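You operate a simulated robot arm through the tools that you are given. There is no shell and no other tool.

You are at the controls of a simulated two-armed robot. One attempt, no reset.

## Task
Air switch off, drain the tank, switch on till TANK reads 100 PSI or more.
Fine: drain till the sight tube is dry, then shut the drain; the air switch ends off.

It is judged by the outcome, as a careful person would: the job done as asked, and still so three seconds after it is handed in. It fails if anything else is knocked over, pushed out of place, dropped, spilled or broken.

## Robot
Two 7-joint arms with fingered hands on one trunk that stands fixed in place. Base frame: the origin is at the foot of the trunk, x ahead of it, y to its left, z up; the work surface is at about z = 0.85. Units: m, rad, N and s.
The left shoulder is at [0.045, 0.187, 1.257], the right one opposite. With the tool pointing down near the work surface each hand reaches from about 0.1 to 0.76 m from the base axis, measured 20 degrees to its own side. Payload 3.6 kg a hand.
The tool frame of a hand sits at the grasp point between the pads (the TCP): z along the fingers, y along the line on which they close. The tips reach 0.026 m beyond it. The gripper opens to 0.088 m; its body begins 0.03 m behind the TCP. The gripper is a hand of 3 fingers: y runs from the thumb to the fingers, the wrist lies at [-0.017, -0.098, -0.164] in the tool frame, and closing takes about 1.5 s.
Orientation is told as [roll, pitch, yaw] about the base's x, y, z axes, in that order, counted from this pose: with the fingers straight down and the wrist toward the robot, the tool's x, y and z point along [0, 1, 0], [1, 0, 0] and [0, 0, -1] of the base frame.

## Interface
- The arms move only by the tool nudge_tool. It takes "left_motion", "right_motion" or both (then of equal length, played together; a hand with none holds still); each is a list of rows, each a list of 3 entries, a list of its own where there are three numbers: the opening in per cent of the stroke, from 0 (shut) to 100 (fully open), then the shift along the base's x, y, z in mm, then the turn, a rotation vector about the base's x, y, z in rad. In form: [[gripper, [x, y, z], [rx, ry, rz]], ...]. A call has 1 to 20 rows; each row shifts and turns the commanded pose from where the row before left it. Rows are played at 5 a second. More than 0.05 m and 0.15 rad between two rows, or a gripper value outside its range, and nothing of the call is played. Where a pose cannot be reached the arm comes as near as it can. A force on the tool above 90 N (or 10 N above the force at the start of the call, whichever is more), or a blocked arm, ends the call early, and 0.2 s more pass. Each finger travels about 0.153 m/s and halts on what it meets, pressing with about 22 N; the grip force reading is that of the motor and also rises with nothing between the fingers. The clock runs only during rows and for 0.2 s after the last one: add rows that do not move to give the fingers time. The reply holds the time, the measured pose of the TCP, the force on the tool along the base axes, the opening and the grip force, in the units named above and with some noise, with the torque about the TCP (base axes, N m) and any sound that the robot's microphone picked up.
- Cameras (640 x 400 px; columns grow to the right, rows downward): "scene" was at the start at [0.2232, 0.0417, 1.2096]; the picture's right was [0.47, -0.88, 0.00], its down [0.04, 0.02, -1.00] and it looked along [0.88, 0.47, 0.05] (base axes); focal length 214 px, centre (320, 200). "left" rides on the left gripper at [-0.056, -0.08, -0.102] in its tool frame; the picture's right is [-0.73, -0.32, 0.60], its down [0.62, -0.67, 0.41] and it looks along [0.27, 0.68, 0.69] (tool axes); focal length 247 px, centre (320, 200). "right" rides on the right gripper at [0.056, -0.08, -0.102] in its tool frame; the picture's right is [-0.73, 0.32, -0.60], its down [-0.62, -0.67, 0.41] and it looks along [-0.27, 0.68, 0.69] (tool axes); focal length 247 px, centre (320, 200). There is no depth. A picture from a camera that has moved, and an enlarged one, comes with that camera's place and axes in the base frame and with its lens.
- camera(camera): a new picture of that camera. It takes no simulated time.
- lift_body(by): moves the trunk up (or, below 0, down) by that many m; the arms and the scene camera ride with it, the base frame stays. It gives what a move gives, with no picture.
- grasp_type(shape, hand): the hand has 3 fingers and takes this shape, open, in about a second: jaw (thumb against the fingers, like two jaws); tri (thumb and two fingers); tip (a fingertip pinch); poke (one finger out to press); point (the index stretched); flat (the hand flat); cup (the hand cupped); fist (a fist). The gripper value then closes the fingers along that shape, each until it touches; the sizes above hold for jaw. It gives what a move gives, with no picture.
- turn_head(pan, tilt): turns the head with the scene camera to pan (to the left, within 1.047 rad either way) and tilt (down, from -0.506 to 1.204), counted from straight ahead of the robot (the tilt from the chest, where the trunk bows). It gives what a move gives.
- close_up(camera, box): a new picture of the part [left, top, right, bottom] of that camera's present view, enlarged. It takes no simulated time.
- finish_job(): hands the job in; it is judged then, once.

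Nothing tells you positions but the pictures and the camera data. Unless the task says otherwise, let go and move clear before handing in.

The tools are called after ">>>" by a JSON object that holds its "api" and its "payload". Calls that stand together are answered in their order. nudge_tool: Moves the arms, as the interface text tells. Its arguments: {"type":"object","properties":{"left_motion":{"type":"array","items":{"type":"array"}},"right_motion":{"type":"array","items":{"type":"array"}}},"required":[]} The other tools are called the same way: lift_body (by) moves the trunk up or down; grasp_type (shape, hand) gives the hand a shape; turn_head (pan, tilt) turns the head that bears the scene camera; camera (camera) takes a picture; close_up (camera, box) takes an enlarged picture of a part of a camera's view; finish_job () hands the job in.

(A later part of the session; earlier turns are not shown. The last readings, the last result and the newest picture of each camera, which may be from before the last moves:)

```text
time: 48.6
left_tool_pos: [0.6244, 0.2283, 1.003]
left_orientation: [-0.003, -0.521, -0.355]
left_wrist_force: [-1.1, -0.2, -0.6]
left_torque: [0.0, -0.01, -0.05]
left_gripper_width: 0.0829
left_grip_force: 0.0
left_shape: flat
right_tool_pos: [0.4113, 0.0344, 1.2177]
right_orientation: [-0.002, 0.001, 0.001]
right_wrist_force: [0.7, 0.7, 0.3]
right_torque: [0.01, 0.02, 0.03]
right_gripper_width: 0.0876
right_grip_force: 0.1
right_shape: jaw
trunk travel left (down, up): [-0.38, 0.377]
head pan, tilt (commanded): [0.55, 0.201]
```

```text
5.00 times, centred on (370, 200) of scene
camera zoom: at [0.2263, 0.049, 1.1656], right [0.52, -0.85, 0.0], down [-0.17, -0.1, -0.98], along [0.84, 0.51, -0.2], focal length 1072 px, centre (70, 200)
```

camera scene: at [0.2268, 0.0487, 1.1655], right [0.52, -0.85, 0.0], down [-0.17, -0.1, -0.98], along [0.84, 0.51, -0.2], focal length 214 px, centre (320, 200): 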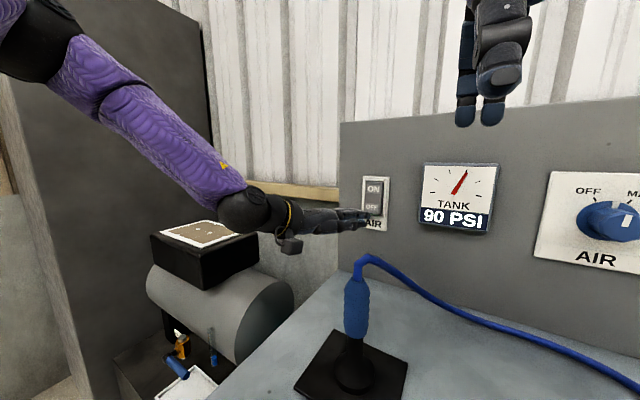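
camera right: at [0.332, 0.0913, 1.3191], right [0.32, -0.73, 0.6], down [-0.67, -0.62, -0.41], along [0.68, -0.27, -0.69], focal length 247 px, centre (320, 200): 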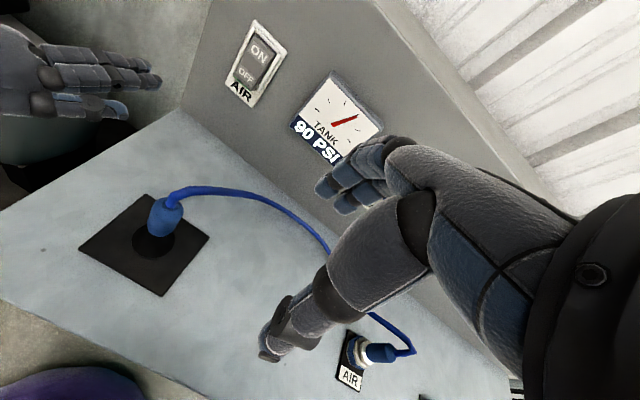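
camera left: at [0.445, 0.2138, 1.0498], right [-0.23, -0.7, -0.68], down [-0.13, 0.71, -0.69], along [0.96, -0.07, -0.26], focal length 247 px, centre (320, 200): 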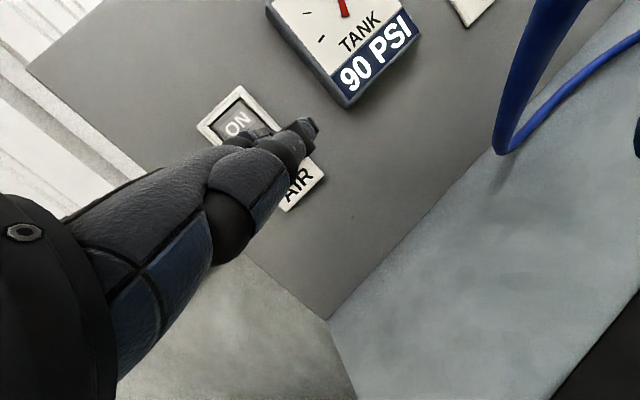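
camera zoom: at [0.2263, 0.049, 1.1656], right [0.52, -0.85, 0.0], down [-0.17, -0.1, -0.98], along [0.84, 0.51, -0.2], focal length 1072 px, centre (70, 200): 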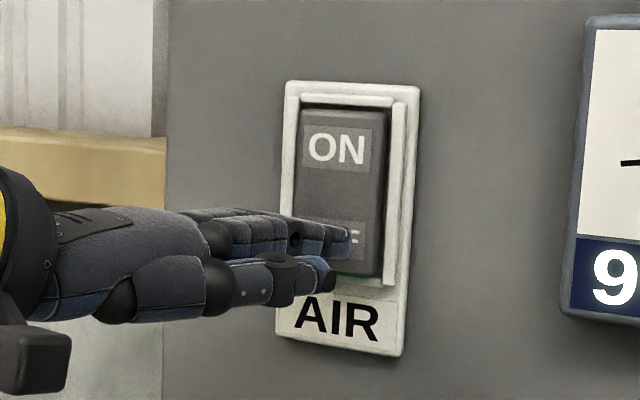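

The rocker seems just touched. I'll press on in small steps.

>>> {"api": "nudge_tool", "payload": {"left_motion": [[100, [4, 0, 0], [0, 0, 0]], [100, [4, 0, 0], [0, 0, 0]]]}}

>>> {"api": "close_up", "payload": {"camera": "right", "box": [160, 0, 320, 120]}}

>>> {"api": "close_up", "payload": {"camera": "scene", "box": [320, 160, 420, 240]}}

```text
time: 49.2
left_tool_pos: [0.6286, 0.2287, 1.0046]
left_orientation: [-0.003, -0.52, -0.356]
left_wrist_force: [-24.8, 1.9, 1.7]
left_torque: [-0.05, -1.4, -0.28]
left_gripper_width: 0.0826
left_grip_force: 0.0
left_shape: flat
right_tool_pos: [0.4073, 0.0364, 1.2191]
right_orientation: [-0.001, -0.003, -0.002]
right_wrist_force: [0.0, 0.6, -0.7]
right_torque: [0.03, -0.01, 0.0]
right_gripper_width: 0.0878
right_grip_force: 0.0
right_shape: jaw
trunk travel left (down, up): [-0.38, 0.377]
head pan, tilt (commanded): [0.55, 0.201]
```

```text
3.33 times, centred on (240, 60) of right
camera zoom: at [0.3278, 0.0915, 1.3202], right [0.32, -0.73, 0.6], down [-0.66, -0.62, -0.41], along [0.68, -0.27, -0.69], focal length 823 px, centre (587, 667)
```

zoom: 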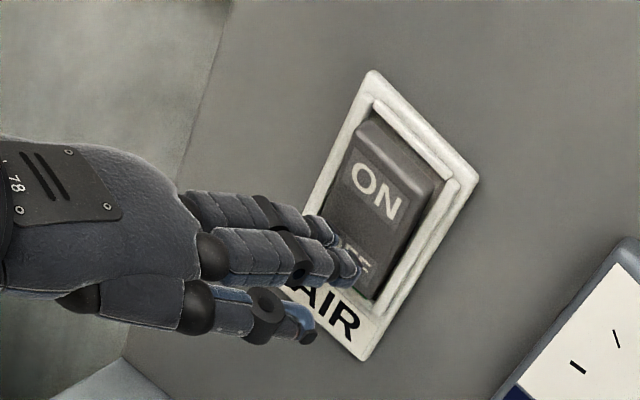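

```text
5.00 times, centred on (370, 200) of scene
camera zoom: at [0.2229, 0.0492, 1.1663], right [0.52, -0.85, 0.0], down [-0.17, -0.1, -0.98], along [0.84, 0.51, -0.2], focal length 1072 px, centre (70, 200)
```

zoom: 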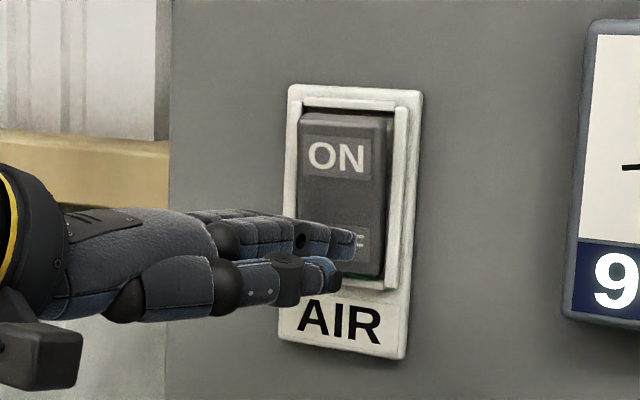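

I measured 25 N and the rocker's top edge now stands out, so it has tipped. I'll back off and see whether it stays at OFF.

>>> {"api": "nudge_tool", "payload": {"left_motion": [[100, [-10, 0, 0], [0, 0, 0]], [100, [-20, 0, 0], [0, 0, 0]], [100, [-20, 5, 0], [0, 0, 0]], [100, [-20, 10, 0], [0, 0, 0]]]}}

>>> {"api": "close_up", "payload": {"camera": "right", "box": [160, 0, 320, 120]}}

>>> {"api": "close_up", "payload": {"camera": "scene", "box": [320, 150, 500, 250]}}

```text
time: 50.2
left_tool_pos: [0.5625, 0.2436, 1.0048]
left_orientation: [-0.003, -0.524, -0.354]
left_wrist_force: [-0.4, -0.8, 0.3]
left_torque: [0.01, -0.02, -0.01]
left_gripper_width: 0.0822
left_grip_force: 0.0
left_shape: flat
right_tool_pos: [0.4105, 0.035, 1.2181]
right_orientation: [0.0, 0.0, 0.0]
right_wrist_force: [-0.4, -0.1, 0.9]
right_torque: [-0.05, -0.01, -0.02]
right_gripper_width: 0.0877
right_grip_force: 0.1
right_shape: jaw
trunk travel left (down, up): [-0.38, 0.377]
head pan, tilt (commanded): [0.55, 0.201]
```

```text
3.33 times, centred on (240, 60) of right
camera zoom: at [0.3312, 0.0917, 1.3193], right [0.32, -0.73, 0.6], down [-0.67, -0.62, -0.41], along [0.68, -0.27, -0.69], focal length 823 px, centre (587, 667)
```

zoom: 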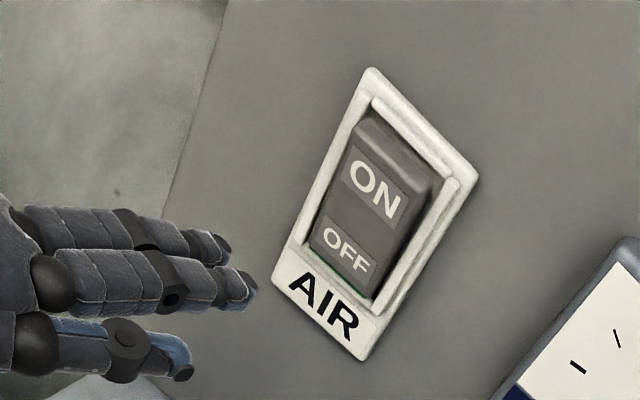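

```text
3.56 times, centred on (410, 200) of scene
camera zoom: at [0.2259, 0.0494, 1.1657], right [0.52, -0.85, 0.0], down [-0.17, -0.1, -0.98], along [0.84, 0.51, -0.2], focal length 763 px, centre (0, 200)
```

zoom: 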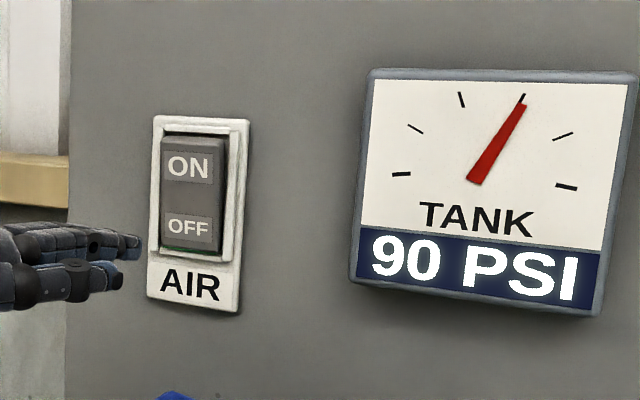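

>>> {"api": "close_up", "payload": {"camera": "scene", "box": [355, 175, 395, 235]}}

>>> {"api": "close_up", "payload": {"camera": "right", "box": [225, 10, 295, 110]}}

>>> {"api": "close_up", "payload": {"camera": "scene", "box": [130, 290, 290, 400]}}

```text
6.67 times, centred on (375, 205) of scene
camera zoom: at [0.2259, 0.0494, 1.1657], right [0.52, -0.85, 0.0], down [-0.17, -0.1, -0.98], along [0.84, 0.51, -0.2], focal length 1430 px, centre (-47, 167)
```

zoom: 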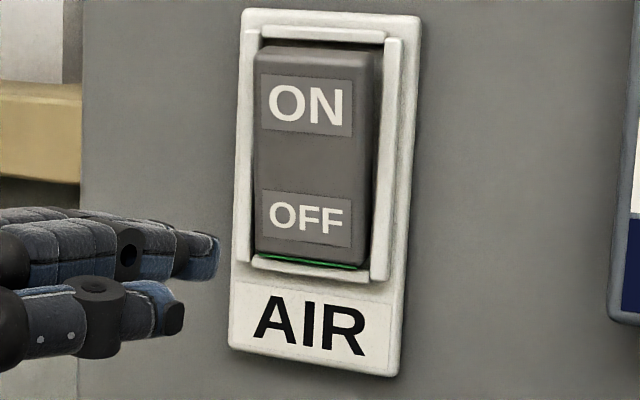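

```text
4.00 times, centred on (260, 60) of right
camera zoom: at [0.3312, 0.0917, 1.3193], right [0.32, -0.73, 0.6], down [-0.67, -0.62, -0.41], along [0.68, -0.27, -0.69], focal length 988 px, centre (560, 760)
```

zoom: 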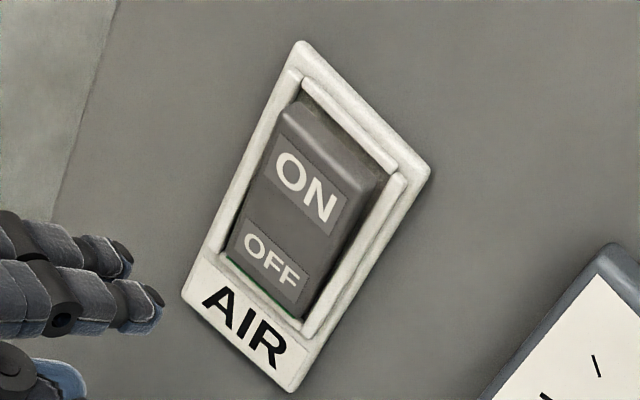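

```text
3.64 times, centred on (210, 345) of scene
camera zoom: at [0.2259, 0.0494, 1.1657], right [0.52, -0.85, 0.0], down [-0.17, -0.1, -0.98], along [0.84, 0.51, -0.2], focal length 780 px, centre (720, -327)
```

zoom: 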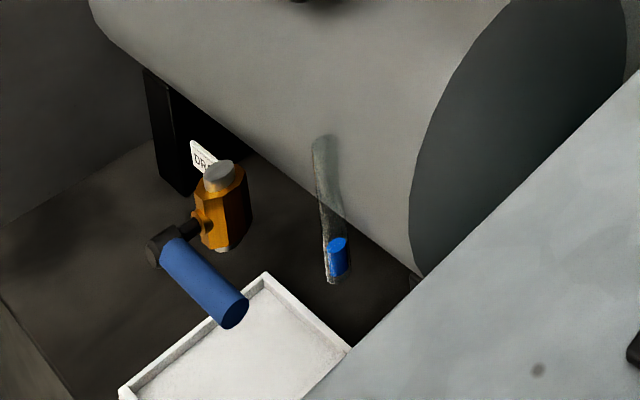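

The rocker is now in at the OFF end and out at the ON end, and the gauge still reads 90. Next is the drain: I'll swing the left hand out to the left and lift the right hand clear so the trunk can go down.

>>> {"api": "nudge_tool", "payload": {"left_motion": [[100, [-30, 25, 20], [0, 0, 0]], [100, [-30, 25, 20], [0, 0, 0]], [100, [-30, 25, 20], [0, 0, 0]], [100, [-30, 25, 20], [0, 0, 0.07]], [100, [-28, 38, 0], [0, 0, 0.1]], [100, [-28, 38, 0], [0, 0, 0.1]], [100, [-28, 38, 0], [0, 0, 0.1]], [100, [-28, 38, 0], [0, 0, 0.1]], [100, [-28, 38, 0], [0, 0, 0.1]]], "right_motion": [[100, [-9, -15, 26], [0, 0, 0]], [100, [-9, -15, 26], [0, 0, 0]], [100, [-9, -15, 26], [0, 0, 0]], [100, [-9, -15, 26], [0, 0, 0]], [100, [-9, -15, 26], [0, 0, 0]], [100, [-9, -15, 26], [0, 0, 0]], [100, [-9, -15, 26], [0, 0, 0]], [100, [-9, -15, 26], [0, 0, 0]], [100, [-9, -15, 26], [0, 0, 0]]]}}

>>> {"api": "turn_head", "payload": {"pan": 0.8, "tilt": 0.5}}

>>> {"api": "camera", "payload": {"camera": "scene"}}

>>> {"api": "camera", "payload": {"camera": "left"}}

>>> {"api": "camera", "payload": {"camera": "right"}}

```text
time: 52.2
left_tool_pos: [0.3022, 0.5335, 1.0843]
left_orientation: [-0.004, -0.523, 0.218]
left_wrist_force: [-0.3, -0.5, -0.1]
left_torque: [-0.04, -0.03, -0.04]
left_gripper_width: 0.0001
left_grip_force: 0.0
left_shape: flat
right_tool_pos: [0.3274, -0.1, 1.4521]
right_orientation: [-0.001, 0.001, 0.001]
right_wrist_force: [-0.1, 0.1, -0.3]
right_torque: [0.02, -0.02, 0.05]
right_gripper_width: 0.0877
right_grip_force: 0.1
right_shape: jaw
trunk travel left (down, up): [-0.38, 0.377]
head pan, tilt (commanded): [0.55, 0.201]
```

```text
time: 53.0
left_tool_pos: [0.3044, 0.5343, 1.0846]
left_orientation: [-0.005, -0.523, 0.217]
left_wrist_force: [0.9, -0.5, -0.1]
left_torque: [0.04, 0.0, 0.02]
left_gripper_width: 0.0
left_grip_force: 0.1
left_shape: flat
right_tool_pos: [0.3304, -0.0998, 1.4516]
right_orientation: [0.001, 0.0, 0.002]
right_wrist_force: [-0.3, 0.0, 0.4]
right_torque: [-0.01, -0.03, 0.01]
right_gripper_width: 0.088
right_grip_force: 0.1
right_shape: jaw
trunk travel left (down, up): [-0.38, 0.377]
head pan, tilt (commanded): [0.799, 0.499]
```

```text
taken
camera scene: at [0.2102, 0.0655, 1.138], right [0.72, -0.7, 0.0], down [-0.33, -0.34, -0.88], along [0.61, 0.63, -0.48], focal length 214 px, centre (320, 200)
```

scene: 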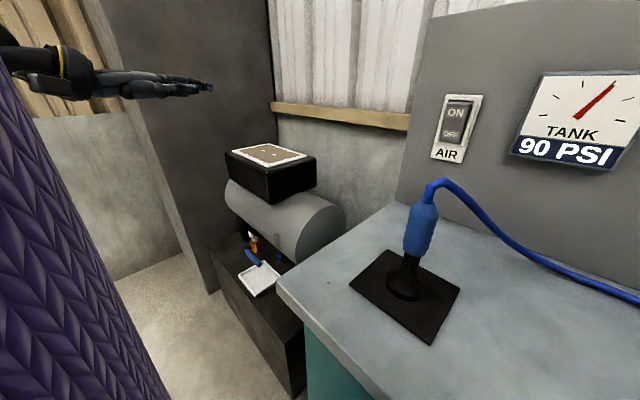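

```text
taken
camera left: at [0.1991, 0.4529, 1.1344], right [0.18, -0.72, -0.68], down [-0.49, 0.53, -0.69], along [0.85, 0.46, -0.26], focal length 247 px, centre (320, 200)
```

left: 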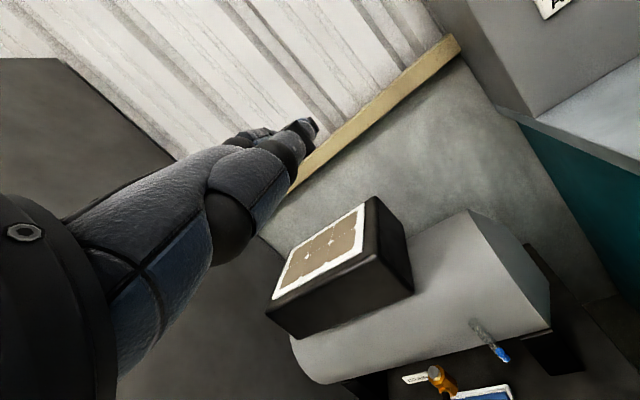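

```text
taken
camera right: at [0.2507, -0.0431, 1.5532], right [0.32, -0.73, 0.6], down [-0.67, -0.62, -0.41], along [0.68, -0.27, -0.69], focal length 247 px, centre (320, 200)
```

right: 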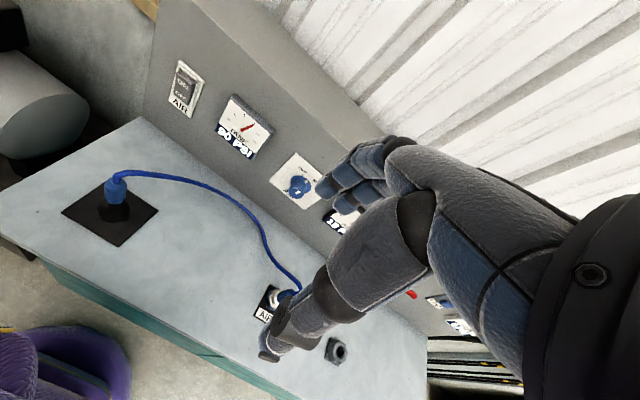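

Both hands are clear and the area around the valve is open. I'll lower the trunk 0.28 m and look at the valve from close up.

>>> {"api": "lift_body", "payload": {"by": -0.28}}

>>> {"api": "turn_head", "payload": {"pan": 1.0, "tilt": 0.5}}

>>> {"api": "camera", "payload": {"camera": "scene"}}

>>> {"api": "camera", "payload": {"camera": "left"}}

>>> {"api": "camera", "payload": {"camera": "right"}}

```text
time: 55.9
left_tool_pos: [0.3033, 0.5339, 0.8036]
left_orientation: [-0.004, -0.525, 0.216]
left_wrist_force: [0.3, -0.6, -0.6]
left_torque: [-0.02, -0.01, 0.0]
left_gripper_width: 0.0
left_grip_force: 0.1
left_shape: flat
right_tool_pos: [0.3285, -0.1002, 1.1715]
right_orientation: [0.0, 0.0, -0.002]
right_wrist_force: [-0.2, -0.5, 0.2]
right_torque: [-0.01, 0.01, -0.02]
right_gripper_width: 0.0879
right_grip_force: 0.2
right_shape: jaw
trunk travel left (down, up): [-0.1, 0.657]
head pan, tilt (commanded): [0.799, 0.499]
```

```text
time: 56.6
left_tool_pos: [0.3024, 0.5332, 0.8034]
left_orientation: [-0.003, -0.522, 0.218]
left_wrist_force: [-0.7, -0.2, 0.2]
left_torque: [-0.01, 0.0, -0.01]
left_gripper_width: 0.0002
left_grip_force: 0.0
left_shape: flat
right_tool_pos: [0.3304, -0.0998, 1.172]
right_orientation: [0.001, -0.001, 0.0]
right_wrist_force: [-0.1, 0.0, -0.9]
right_torque: [-0.01, 0.02, 0.0]
right_gripper_width: 0.0877
right_grip_force: 0.1
right_shape: jaw
trunk travel left (down, up): [-0.1, 0.657]
head pan, tilt (commanded): [1.0, 0.499]
```

```text
taken
camera scene: at [0.2467, 0.0769, 0.8326], right [0.84, -0.54, 0.0], down [-0.26, -0.4, -0.88], along [0.47, 0.74, -0.48], focal length 214 px, centre (320, 200)
```

scene: 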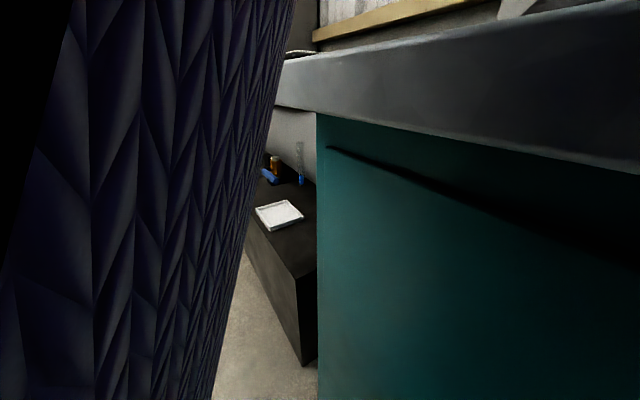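

```text
taken
camera left: at [0.1985, 0.4528, 0.8539], right [0.18, -0.72, -0.68], down [-0.49, 0.53, -0.69], along [0.85, 0.46, -0.26], focal length 247 px, centre (320, 200)
```

left: 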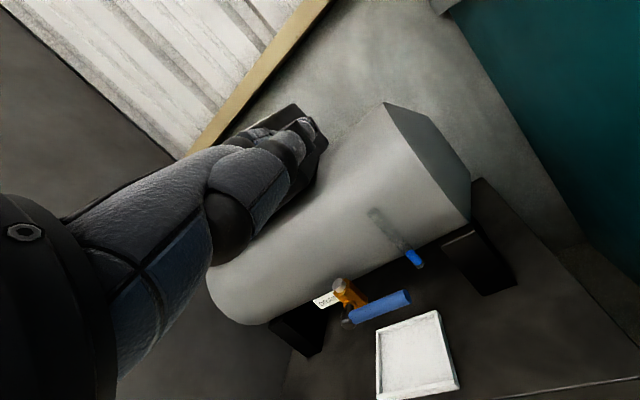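

```text
taken
camera right: at [0.2509, -0.0438, 1.2731], right [0.32, -0.73, 0.6], down [-0.67, -0.62, -0.41], along [0.68, -0.27, -0.69], focal length 247 px, centre (320, 200)
```

right: 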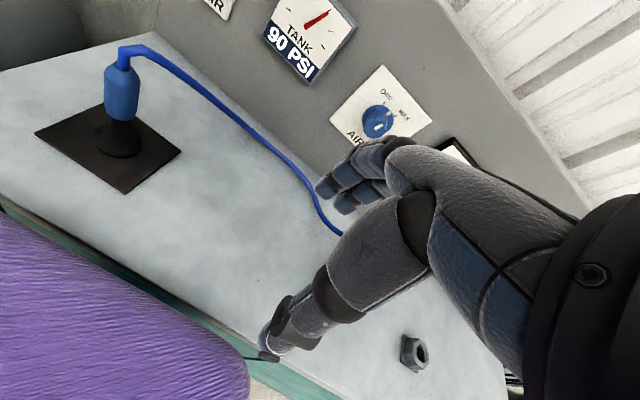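

The valve and sight tube are visible from both cameras now. I'll zoom in to refine their positions.

>>> {"api": "close_up", "payload": {"camera": "left", "box": [280, 190, 480, 400]}}

>>> {"api": "close_up", "payload": {"camera": "scene", "box": [240, 120, 330, 240]}}

>>> {"api": "close_up", "payload": {"camera": "left", "box": [310, 230, 430, 340]}}

```text
1.90 times, centred on (380, 295) of left
camera zoom: at [0.1985, 0.4528, 0.8539], right [0.18, -0.72, -0.68], down [-0.49, 0.53, -0.69], along [0.85, 0.46, -0.26], focal length 470 px, centre (206, 19)
```

zoom: 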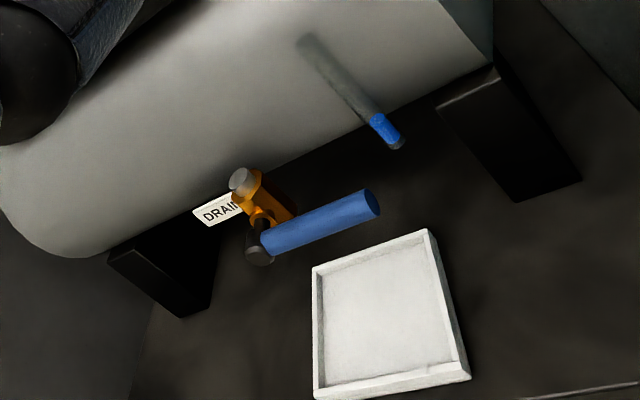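

```text
3.33 times, centred on (285, 180) of scene
camera zoom: at [0.2467, 0.0769, 0.8326], right [0.84, -0.54, 0.0], down [-0.26, -0.4, -0.88], along [0.47, 0.74, -0.48], focal length 715 px, centre (437, 267)
```

zoom: 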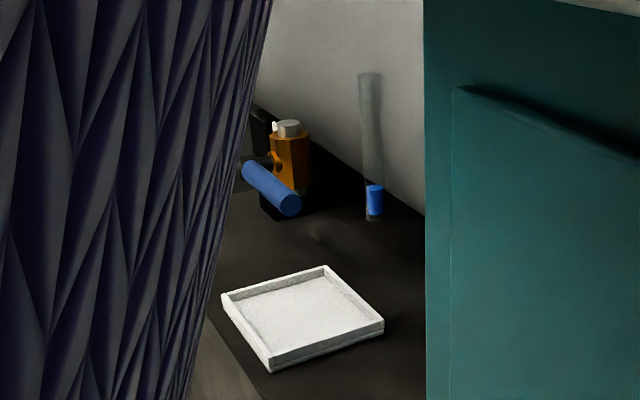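

```text
3.64 times, centred on (370, 285) of left
camera zoom: at [0.1985, 0.4528, 0.8539], right [0.18, -0.72, -0.68], down [-0.49, 0.53, -0.69], along [0.85, 0.46, -0.26], focal length 898 px, centre (138, -109)
```

zoom: 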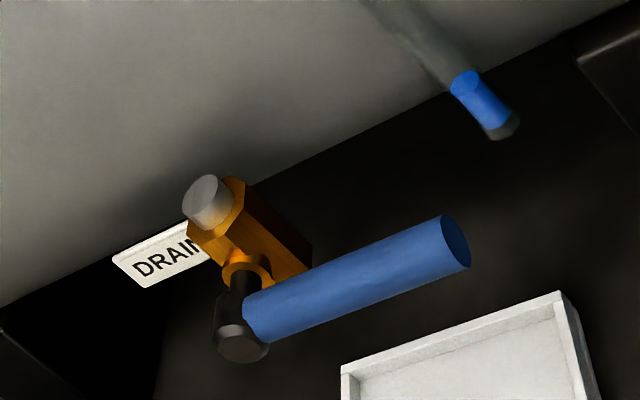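

The handle runs from the hub at [0.43, 0.685, 0.604] to its tip at [0.43, 0.586, 0.603], with the sight tube close by at [0.495, 0.566]. I'll bring the flat fingers over the handle from the front, staying short of the tube and tank.

>>> {"api": "nudge_tool", "payload": {"left_motion": [[100, [6, 9, -30], [0.019, -0.0854, 0]], [100, [6, 9, -30], [0.019, -0.0854, 0]], [100, [6, 9, -30], [0, 0, 0]], [100, [6, 9, -30], [0, 0, 0]], [100, [6, 9, -30], [0, 0, 0]]]}}

>>> {"api": "camera", "payload": {"camera": "left"}}

>>> {"api": "close_up", "payload": {"camera": "scene", "box": [200, 80, 340, 240]}}

```text
time: 57.8
left_tool_pos: [0.3333, 0.5777, 0.6511]
left_orientation: [-0.003, -0.699, 0.215]
left_wrist_force: [0.4, 0.8, -0.2]
left_torque: [0.0, 0.03, 0.0]
left_gripper_width: 0.0001
left_grip_force: 0.1
left_shape: flat
right_tool_pos: [0.3301, -0.1006, 1.1707]
right_orientation: [-0.001, 0.0, -0.002]
right_wrist_force: [-0.5, 0.0, -0.3]
right_torque: [-0.02, 0.02, 0.01]
right_gripper_width: 0.0876
right_grip_force: 0.1
right_shape: jaw
trunk travel left (down, up): [-0.1, 0.657]
head pan, tilt (commanded): [1.0, 0.499]
```

```text
taken
camera left: at [0.2216, 0.496, 0.6808], right [0.29, -0.69, -0.66], down [-0.37, 0.56, -0.74], along [0.88, 0.46, -0.09], focal length 247 px, centre (320, 200)
```

left: 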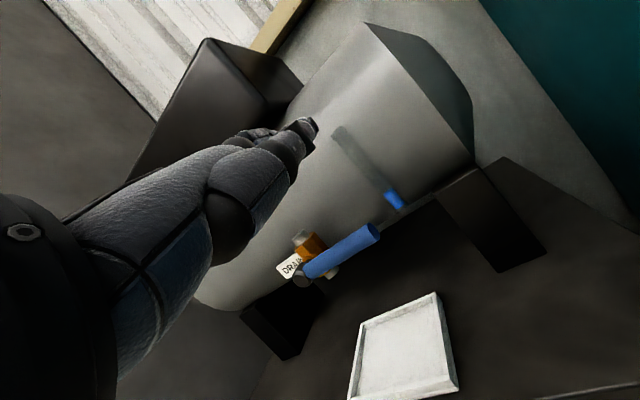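

```text
2.50 times, centred on (270, 160) of scene
camera zoom: at [0.2467, 0.077, 0.8326], right [0.84, -0.54, 0.0], down [-0.26, -0.4, -0.88], along [0.47, 0.74, -0.48], focal length 536 px, centre (445, 300)
```

zoom: 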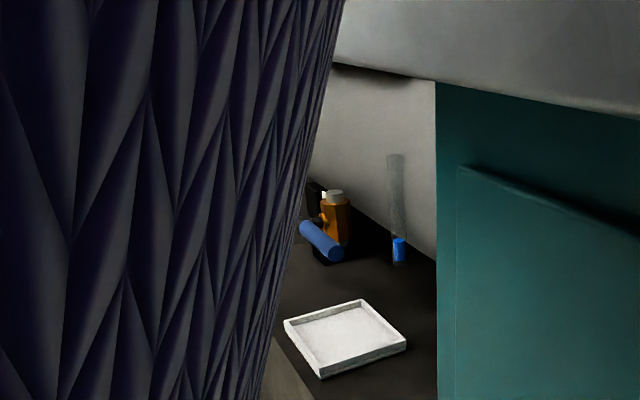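

>>> {"api": "nudge_tool", "payload": {"left_motion": [[100, [8, 6, -15], [0, 0, 0]], [100, [8, 6, -15], [0, 0, 0]], [100, [8, 5, -15], [0, 0, 0]]]}}

>>> {"api": "close_up", "payload": {"camera": "left", "box": [180, 80, 460, 340]}}

>>> {"api": "turn_head", "payload": {"pan": 0.75, "tilt": 0.4}}

>>> {"api": "camera", "payload": {"camera": "scene"}}

```text
time: 58.6
left_tool_pos: [0.3566, 0.5952, 0.6075]
left_orientation: [-0.003, -0.699, 0.217]
left_wrist_force: [-0.5, -0.1, 0.5]
left_torque: [0.01, 0.0, -0.03]
left_gripper_width: 0.0
left_grip_force: 0.1
left_shape: flat
right_tool_pos: [0.3297, -0.1004, 1.1721]
right_orientation: [-0.002, 0.0, 0.001]
right_wrist_force: [0.2, 0.0, -0.3]
right_torque: [0.0, -0.01, -0.03]
right_gripper_width: 0.0874
right_grip_force: 0.0
right_shape: jaw
trunk travel left (down, up): [-0.1, 0.657]
head pan, tilt (commanded): [1.0, 0.499]
```

```text
1.54 times, centred on (320, 210) of left
camera zoom: at [0.2455, 0.5135, 0.6361], right [0.29, -0.69, -0.66], down [-0.37, 0.55, -0.74], along [0.88, 0.47, -0.09], focal length 380 px, centre (320, 185)
```

zoom: 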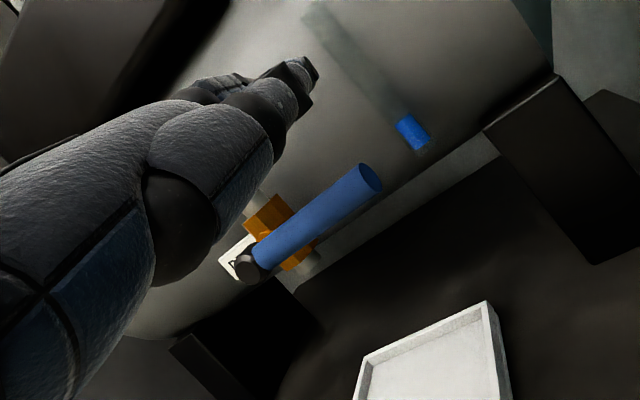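

```text
time: 59.4
left_tool_pos: [0.3567, 0.5953, 0.6097]
left_orientation: [-0.003, -0.7, 0.216]
left_wrist_force: [-0.2, 0.4, -0.8]
left_torque: [0.0, 0.0, 0.01]
left_gripper_width: 0.0
left_grip_force: 0.1
left_shape: flat
right_tool_pos: [0.3307, -0.1, 1.1712]
right_orientation: [0.0, -0.001, 0.001]
right_wrist_force: [0.0, 0.2, -0.4]
right_torque: [0.02, -0.03, 0.02]
right_gripper_width: 0.0876
right_grip_force: 0.2
right_shape: jaw
trunk travel left (down, up): [-0.1, 0.657]
head pan, tilt (commanded): [0.75, 0.4]
```

```text
taken
camera scene: at [0.2652, 0.0635, 0.8417], right [0.68, -0.73, 0.0], down [-0.28, -0.27, -0.92], along [0.67, 0.63, -0.39], focal length 214 px, centre (320, 200)
```

scene: 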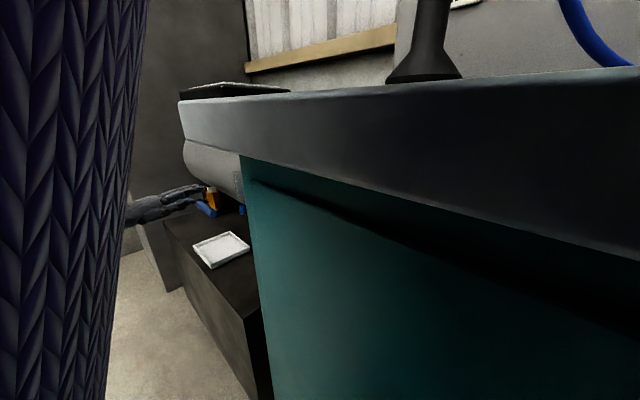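

>>> {"api": "close_up", "payload": {"camera": "scene", "box": [130, 160, 260, 250]}}

>>> {"api": "close_up", "payload": {"camera": "scene", "box": [175, 175, 255, 225]}}

```text
4.44 times, centred on (195, 205) of scene
camera zoom: at [0.2652, 0.0635, 0.8417], right [0.68, -0.73, 0.0], down [-0.28, -0.27, -0.92], along [0.67, 0.63, -0.39], focal length 953 px, centre (876, 178)
```

zoom: 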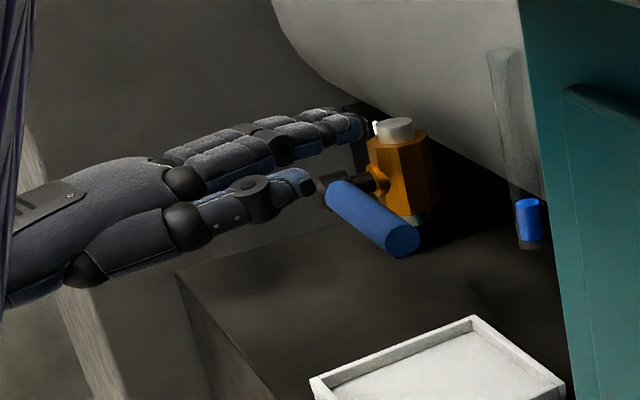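

```text
8.00 times, centred on (215, 200) of scene
camera zoom: at [0.2652, 0.0635, 0.8417], right [0.68, -0.73, 0.0], down [-0.28, -0.27, -0.92], along [0.67, 0.63, -0.39], focal length 1716 px, centre (1160, 200)
```

zoom: 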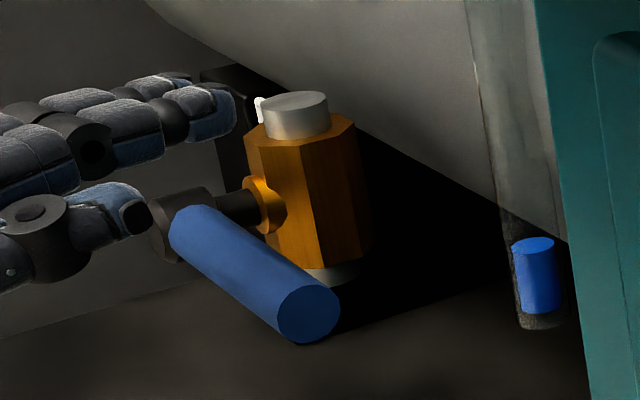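

The fingers are above the handle near the hub. I'll shift toward the handle's tip and lower until I touch the handle.

>>> {"api": "nudge_tool", "payload": {"left_motion": [[100, [5, -8, -8], [0, 0, 0]], [100, [3, -6, -10], [0, 0, 0]], [100, [0, 0, -8], [0, 0, 0]]]}}

>>> {"api": "close_up", "payload": {"camera": "scene", "box": [175, 175, 255, 225]}}

>>> {"api": "close_up", "payload": {"camera": "left", "box": [220, 100, 420, 300]}}

```text
time: 60.1
left_tool_pos: [0.3648, 0.5806, 0.582]
left_orientation: [0.0, -0.698, 0.214]
left_wrist_force: [-0.2, -0.3, -0.1]
left_torque: [-0.03, -0.03, 0.02]
left_gripper_width: 0.0
left_grip_force: 0.1
left_shape: flat
right_tool_pos: [0.3302, -0.1004, 1.1708]
right_orientation: [-0.001, 0.0, 0.0]
right_wrist_force: [-0.5, -0.5, -0.1]
right_torque: [0.0, -0.01, 0.02]
right_gripper_width: 0.0879
right_grip_force: 0.2
right_shape: jaw
trunk travel left (down, up): [-0.1, 0.657]
head pan, tilt (commanded): [0.75, 0.4]
```

```text
8.00 times, centred on (215, 200) of scene
camera zoom: at [0.2653, 0.0635, 0.8418], right [0.68, -0.73, 0.0], down [-0.28, -0.27, -0.92], along [0.67, 0.63, -0.39], focal length 1716 px, centre (1160, 200)
```

zoom: 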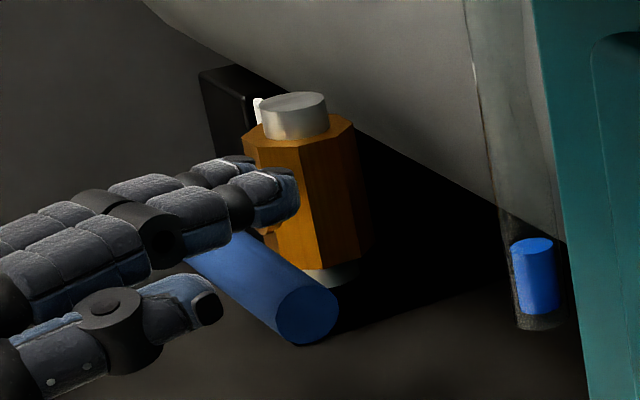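

```text
2.00 times, centred on (320, 200) of left
camera zoom: at [0.2539, 0.4994, 0.6109], right [0.29, -0.69, -0.66], down [-0.37, 0.56, -0.74], along [0.88, 0.46, -0.09], focal length 494 px, centre (320, 200)
```

zoom: 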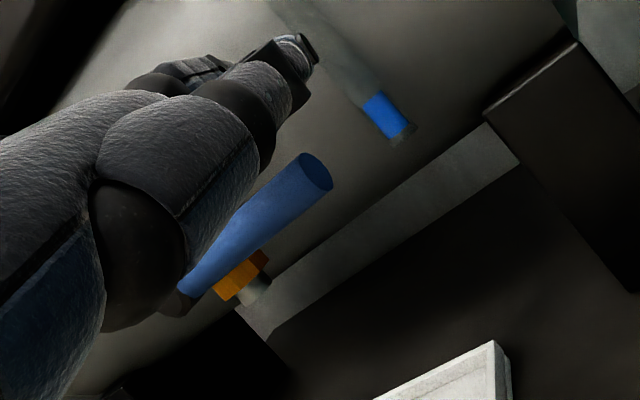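

>>> {"api": "nudge_tool", "payload": {"left_motion": [[100, [0, 0, -8], [0, 0, 0]], [100, [0, 0, -6], [0, 0, 0]]]}}

>>> {"api": "close_up", "payload": {"camera": "scene", "box": [175, 175, 255, 225]}}

```text
time: 60.8
left_tool_pos: [0.3651, 0.5814, 0.568]
left_orientation: [-0.003, -0.699, 0.217]
left_wrist_force: [-0.7, 0.2, 0.4]
left_torque: [-0.03, -0.05, -0.01]
left_gripper_width: 0.0001
left_grip_force: 0.0
left_shape: flat
right_tool_pos: [0.3298, -0.1013, 1.1703]
right_orientation: [-0.001, -0.001, -0.001]
right_wrist_force: [-0.4, -1.3, -1.0]
right_torque: [-0.01, 0.0, 0.02]
right_gripper_width: 0.0874
right_grip_force: 0.0
right_shape: jaw
trunk travel left (down, up): [-0.1, 0.657]
head pan, tilt (commanded): [0.75, 0.4]
```

```text
8.00 times, centred on (215, 200) of scene
camera zoom: at [0.2653, 0.0635, 0.8417], right [0.68, -0.73, 0.0], down [-0.28, -0.27, -0.92], along [0.67, 0.63, -0.39], focal length 1716 px, centre (1160, 200)
```

zoom: 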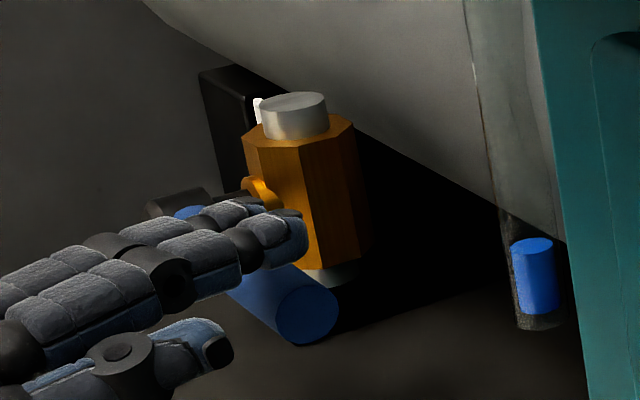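

>>> {"api": "nudge_tool", "payload": {"left_motion": [[100, [0, 0, -6], [0, 0, 0]], [100, [0, 0, -6], [0, 0, 0]]]}}

>>> {"api": "close_up", "payload": {"camera": "scene", "box": [175, 175, 255, 225]}}

```text
time: 61.4
left_tool_pos: [0.3655, 0.5803, 0.5565]
left_orientation: [-0.003, -0.695, 0.217]
left_wrist_force: [-0.3, -1.0, -0.3]
left_torque: [-0.01, 0.0, 0.0]
left_gripper_width: 0.0
left_grip_force: 0.0
left_shape: flat
right_tool_pos: [0.331, -0.1001, 1.1707]
right_orientation: [-0.002, 0.001, -0.001]
right_wrist_force: [0.1, -0.4, -0.1]
right_torque: [-0.02, -0.02, 0.01]
right_gripper_width: 0.0878
right_grip_force: 0.1
right_shape: jaw
trunk travel left (down, up): [-0.1, 0.657]
head pan, tilt (commanded): [0.75, 0.4]
```

```text
8.00 times, centred on (215, 200) of scene
camera zoom: at [0.2653, 0.0635, 0.8418], right [0.68, -0.73, 0.0], down [-0.28, -0.27, -0.92], along [0.67, 0.63, -0.39], focal length 1716 px, centre (1160, 200)
```

zoom: 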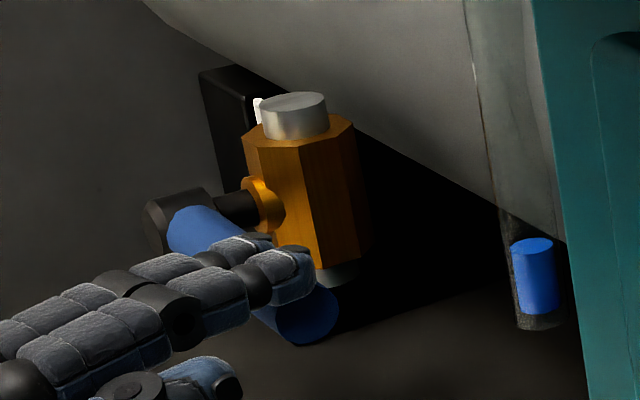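

>>> {"api": "nudge_tool", "payload": {"left_motion": [[100, [0, 0, -5], [0, 0, 0]], [100, [0, 0, -5], [0, 0, 0]]]}}

>>> {"api": "close_up", "payload": {"camera": "scene", "box": [175, 175, 255, 225]}}

>>> {"api": "close_up", "payload": {"camera": "left", "box": [220, 60, 420, 260]}}

```text
time: 62.0
left_tool_pos: [0.3652, 0.5818, 0.5482]
left_orientation: [-0.001, -0.701, 0.215]
left_wrist_force: [-2.1, -0.3, 5.7]
left_torque: [0.16, -0.41, 0.03]
left_gripper_width: 0.0
left_grip_force: 0.1
left_shape: flat
right_tool_pos: [0.33, -0.0993, 1.1713]
right_orientation: [0.002, 0.0, 0.001]
right_wrist_force: [-0.2, -0.4, -0.3]
right_torque: [-0.02, -0.01, 0.04]
right_gripper_width: 0.0878
right_grip_force: 0.0
right_shape: jaw
trunk travel left (down, up): [-0.1, 0.657]
head pan, tilt (commanded): [0.75, 0.4]
```

```text
8.00 times, centred on (215, 200) of scene
camera zoom: at [0.265, 0.0632, 0.842], right [0.68, -0.73, 0.0], down [-0.28, -0.27, -0.92], along [0.67, 0.63, -0.39], focal length 1716 px, centre (1160, 200)
```

zoom: 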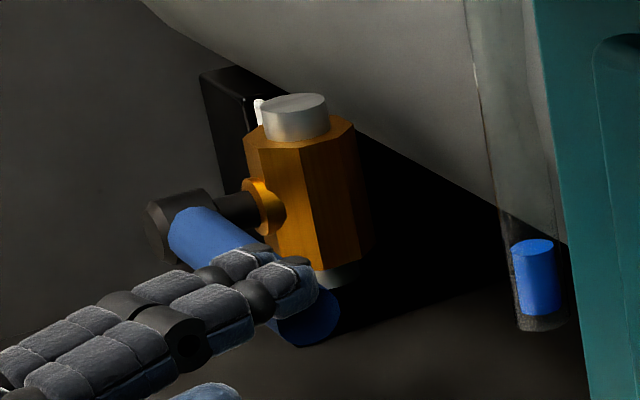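

```text
2.00 times, centred on (320, 160) of left
camera zoom: at [0.2541, 0.4996, 0.5761], right [0.3, -0.69, -0.66], down [-0.37, 0.56, -0.74], along [0.88, 0.47, -0.09], focal length 494 px, centre (320, 280)
```

zoom: 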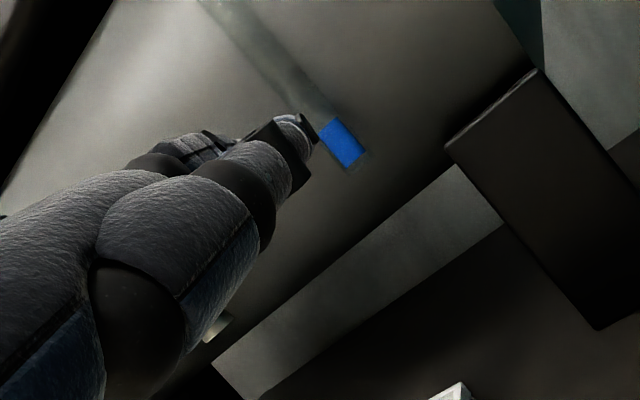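

Contact now, 5.7 N upward on the fingers. I'll push a bit further down and see whether the lever yields.

>>> {"api": "nudge_tool", "payload": {"left_motion": [[100, [0, 0, -5], [0, 0, 0]], [100, [0, 0, -5], [0, 0, 0]]]}}

>>> {"api": "close_up", "payload": {"camera": "scene", "box": [175, 175, 255, 225]}}

```text
time: 62.5
left_tool_pos: [0.3655, 0.5816, 0.538]
left_orientation: [-0.001, -0.702, 0.216]
left_wrist_force: [-3.6, 0.0, 10.9]
left_torque: [0.24, -0.96, 0.12]
left_gripper_width: 0.0002
left_grip_force: 0.0
left_shape: flat
right_tool_pos: [0.3297, -0.1007, 1.172]
right_orientation: [0.0, -0.001, 0.001]
right_wrist_force: [-0.9, 0.2, 0.7]
right_torque: [0.01, -0.01, -0.03]
right_gripper_width: 0.0875
right_grip_force: 0.1
right_shape: jaw
trunk travel left (down, up): [-0.1, 0.657]
head pan, tilt (commanded): [0.75, 0.4]
```

```text
8.00 times, centred on (215, 200) of scene
camera zoom: at [0.2647, 0.063, 0.8421], right [0.68, -0.73, 0.0], down [-0.28, -0.26, -0.92], along [0.67, 0.63, -0.39], focal length 1716 px, centre (1160, 200)
```

zoom: 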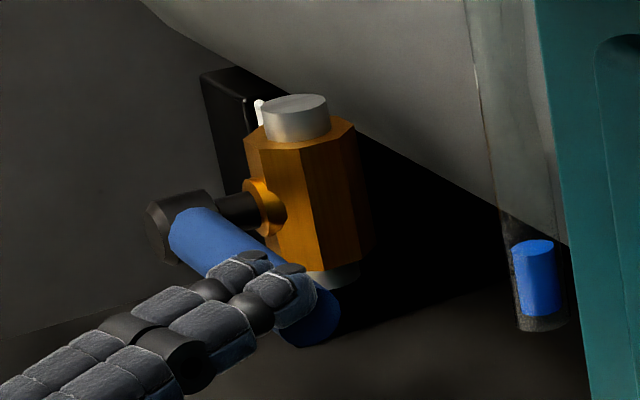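

The lever hasn't moved at 11 N; the fingers are flexing instead. I'll add a little more force before deciding it's the wrong direction.

>>> {"api": "nudge_tool", "payload": {"left_motion": [[100, [0, 0, -5], [0, 0, 0]], [100, [0, 0, -4], [0, 0, 0]]]}}

>>> {"api": "close_up", "payload": {"camera": "scene", "box": [175, 175, 255, 225]}}

```text
time: 63.1
left_tool_pos: [0.3642, 0.5817, 0.5307]
left_orientation: [-0.001, -0.7, 0.217]
left_wrist_force: [-8.0, 0.1, 17.4]
left_torque: [0.4, -1.68, 0.16]
left_gripper_width: 0.0001
left_grip_force: 0.0
left_shape: flat
right_tool_pos: [0.329, -0.1012, 1.1719]
right_orientation: [0.0, -0.002, 0.0]
right_wrist_force: [-0.9, -0.8, 0.0]
right_torque: [0.02, -0.02, -0.02]
right_gripper_width: 0.0876
right_grip_force: 0.1
right_shape: jaw
trunk travel left (down, up): [-0.1, 0.657]
head pan, tilt (commanded): [0.75, 0.4]
```

```text
8.00 times, centred on (215, 200) of scene
camera zoom: at [0.2643, 0.0626, 0.8423], right [0.68, -0.73, 0.0], down [-0.28, -0.26, -0.92], along [0.67, 0.63, -0.39], focal length 1716 px, centre (1160, 200)
```

zoom: 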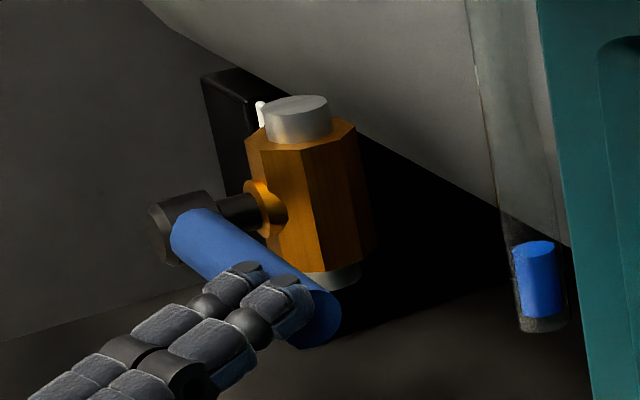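

No movement at 17 N (about 1.5 N·m), so the lever must open upward. I'll lift off, back out, and come in underneath the handle.

>>> {"api": "nudge_tool", "payload": {"left_motion": [[100, [0, 0, 20], [0, 0, 0]], [100, [0, 0, 20], [0, 0, 0]], [100, [-30, 0, 10], [0, 0, 0]], [100, [-30, 0, 0], [0, 0, 0]], [100, [-25, 5, -20], [0.019, -0.0854, 0]], [100, [0, 5, -30], [0, 0, 0]], [100, [0, 0, -35], [0, 0, 0]]]}}

>>> {"api": "close_up", "payload": {"camera": "scene", "box": [130, 160, 260, 250]}}

>>> {"api": "close_up", "payload": {"camera": "left", "box": [180, 40, 460, 260]}}

```text
time: 64.8
left_tool_pos: [0.2794, 0.591, 0.4923]
left_orientation: [-0.001, -0.786, 0.215]
left_wrist_force: [-0.3, -1.0, 0.1]
left_torque: [-0.05, -0.01, 0.0]
left_gripper_width: 0.0
left_grip_force: 0.0
left_shape: flat
right_tool_pos: [0.3311, -0.0995, 1.1708]
right_orientation: [0.0, 0.001, 0.0]
right_wrist_force: [0.3, 0.4, 0.6]
right_torque: [0.03, -0.04, 0.02]
right_gripper_width: 0.0877
right_grip_force: 0.1
right_shape: jaw
trunk travel left (down, up): [-0.1, 0.657]
head pan, tilt (commanded): [0.75, 0.4]
```

```text
4.44 times, centred on (195, 205) of scene
camera zoom: at [0.2653, 0.0636, 0.8417], right [0.68, -0.73, 0.0], down [-0.28, -0.27, -0.92], along [0.67, 0.63, -0.39], focal length 953 px, centre (876, 178)
```

zoom: 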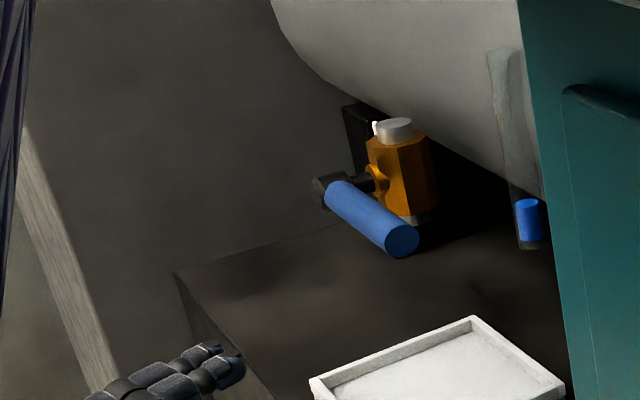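

```text
1.82 times, centred on (320, 150) of left
camera zoom: at [0.1671, 0.5087, 0.5103], right [0.35, -0.68, -0.65], down [-0.31, 0.57, -0.76], along [0.88, 0.47, -0.01], focal length 449 px, centre (320, 291)
```

zoom: 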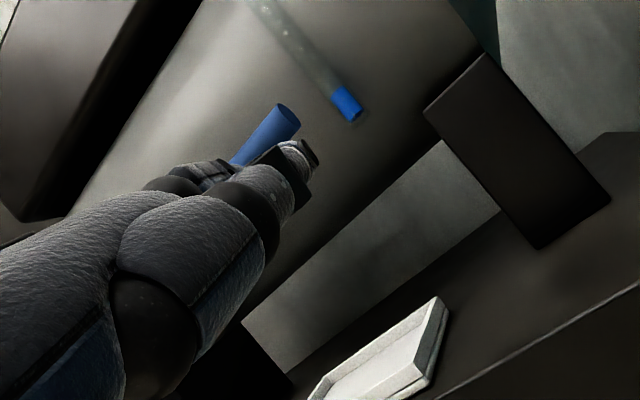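

Now I'll slide the fingers under the handle.

>>> {"api": "nudge_tool", "payload": {"left_motion": [[100, [35, 0, 0], [0, 0, 0]], [100, [35, 0, 0], [0, 0, 0]], [100, [32, 0, 0], [0, 0, 0]]]}}

>>> {"api": "close_up", "payload": {"camera": "scene", "box": [175, 180, 255, 230]}}

>>> {"api": "close_up", "payload": {"camera": "left", "box": [180, 0, 460, 220]}}

```text
time: 65.5
left_tool_pos: [0.3821, 0.591, 0.4916]
left_orientation: [-0.003, -0.786, 0.217]
left_wrist_force: [-0.5, -0.1, 0.5]
left_torque: [-0.02, -0.03, 0.01]
left_gripper_width: 0.0
left_grip_force: 0.1
left_shape: flat
right_tool_pos: [0.3303, -0.1007, 1.1717]
right_orientation: [-0.001, 0.0, 0.001]
right_wrist_force: [0.8, -0.6, -0.5]
right_torque: [0.03, 0.0, 0.01]
right_gripper_width: 0.0876
right_grip_force: 0.0
right_shape: jaw
trunk travel left (down, up): [-0.1, 0.657]
head pan, tilt (commanded): [0.75, 0.4]
```

```text
8.00 times, centred on (215, 205) of scene
camera zoom: at [0.2653, 0.0636, 0.8417], right [0.68, -0.73, 0.0], down [-0.28, -0.27, -0.92], along [0.67, 0.63, -0.39], focal length 1716 px, centre (1160, 160)
```

zoom: 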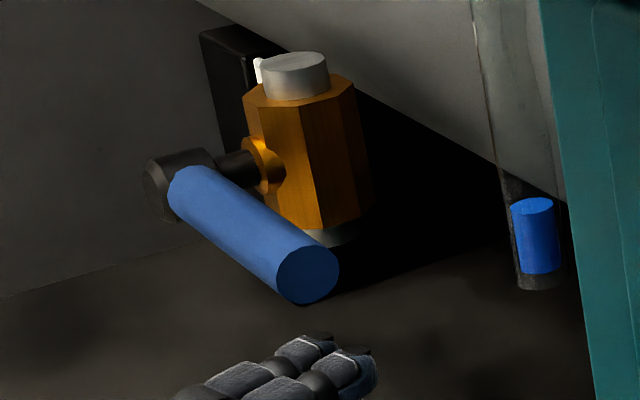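

```text
1.82 times, centred on (320, 110) of left
camera zoom: at [0.2699, 0.5085, 0.5101], right [0.35, -0.68, -0.65], down [-0.31, 0.57, -0.76], along [0.88, 0.47, -0.01], focal length 449 px, centre (320, 364)
```

zoom: 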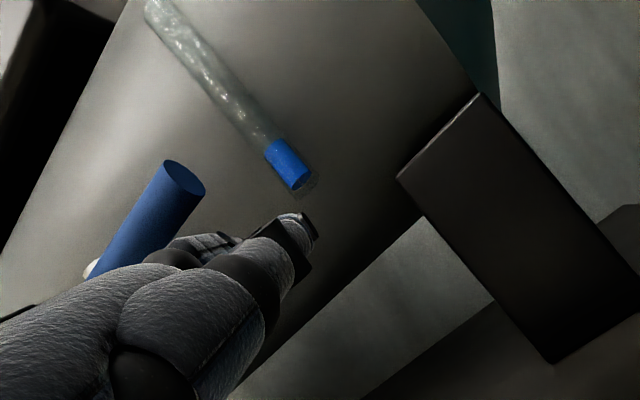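

The fingers are under the handle, clear of the sight tube. I'll raise into contact and start lifting the lever.

>>> {"api": "nudge_tool", "payload": {"left_motion": [[100, [0, -4, 12], [0, 0, 0]], [100, [0, -4, 12], [0, 0, 0]], [100, [0, 0, 8], [0, 0, 0]], [100, [0, 0, 6], [0, 0, 0]]]}}

>>> {"api": "close_up", "payload": {"camera": "scene", "box": [175, 175, 255, 225]}}

```text
time: 66.5
left_tool_pos: [0.3834, 0.5826, 0.5297]
left_orientation: [-0.004, -0.786, 0.218]
left_wrist_force: [1.2, -0.6, -0.5]
left_torque: [0.04, 0.1, -0.08]
left_gripper_width: 0.0829
left_grip_force: 0.1
left_shape: flat
right_tool_pos: [0.3304, -0.1005, 1.1709]
right_orientation: [-0.002, 0.001, -0.001]
right_wrist_force: [-0.8, 0.7, 0.3]
right_torque: [0.0, 0.02, 0.04]
right_gripper_width: 0.0879
right_grip_force: 0.1
right_shape: jaw
trunk travel left (down, up): [-0.1, 0.657]
head pan, tilt (commanded): [0.75, 0.4]
```

```text
8.00 times, centred on (215, 200) of scene
camera zoom: at [0.2654, 0.0635, 0.8417], right [0.68, -0.73, 0.0], down [-0.28, -0.27, -0.92], along [0.67, 0.63, -0.39], focal length 1716 px, centre (1160, 200)
```

zoom: 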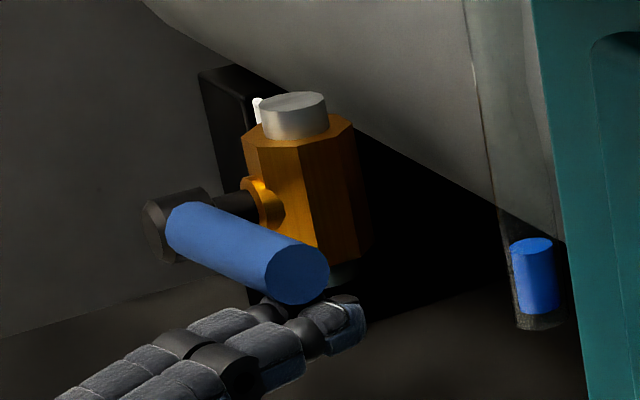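

The lever is moving upward easily. I'll follow its arc.

>>> {"api": "nudge_tool", "payload": {"left_motion": [[100, [0, 0, 12], [0, 0, 0]], [100, [0, 1, 12], [0, 0, 0]], [100, [0, 3, 10], [0, 0, 0]], [100, [0, 4, 9], [0, 0, 0]], [100, [0, 5, 9], [0, 0, 0]]]}}

>>> {"api": "close_up", "payload": {"camera": "scene", "box": [175, 165, 255, 215]}}

```text
time: 67.8
left_tool_pos: [0.3834, 0.5974, 0.582]
left_orientation: [-0.003, -0.786, 0.217]
left_wrist_force: [0.3, 0.0, -1.6]
left_torque: [-0.01, 0.07, -0.01]
left_gripper_width: 0.0824
left_grip_force: 0.0
left_shape: flat
right_tool_pos: [0.3303, -0.0992, 1.1715]
right_orientation: [-0.001, 0.0, 0.0]
right_wrist_force: [0.8, -0.2, 0.5]
right_torque: [0.01, -0.02, 0.0]
right_gripper_width: 0.0879
right_grip_force: 0.1
right_shape: jaw
trunk travel left (down, up): [-0.1, 0.657]
head pan, tilt (commanded): [0.75, 0.4]
```

```text
8.00 times, centred on (215, 190) of scene
camera zoom: at [0.2653, 0.0635, 0.8418], right [0.68, -0.73, 0.0], down [-0.28, -0.27, -0.92], along [0.67, 0.63, -0.39], focal length 1716 px, centre (1160, 280)
```

zoom: 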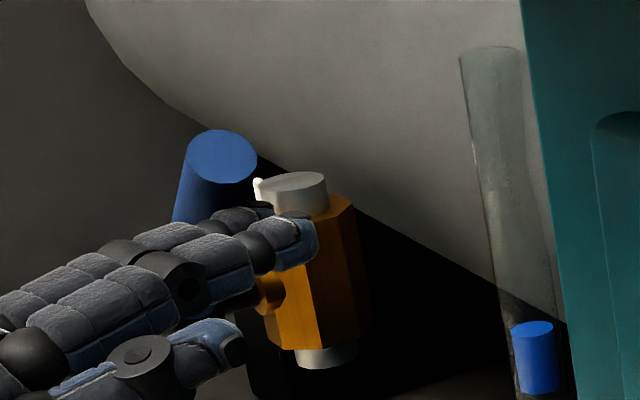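

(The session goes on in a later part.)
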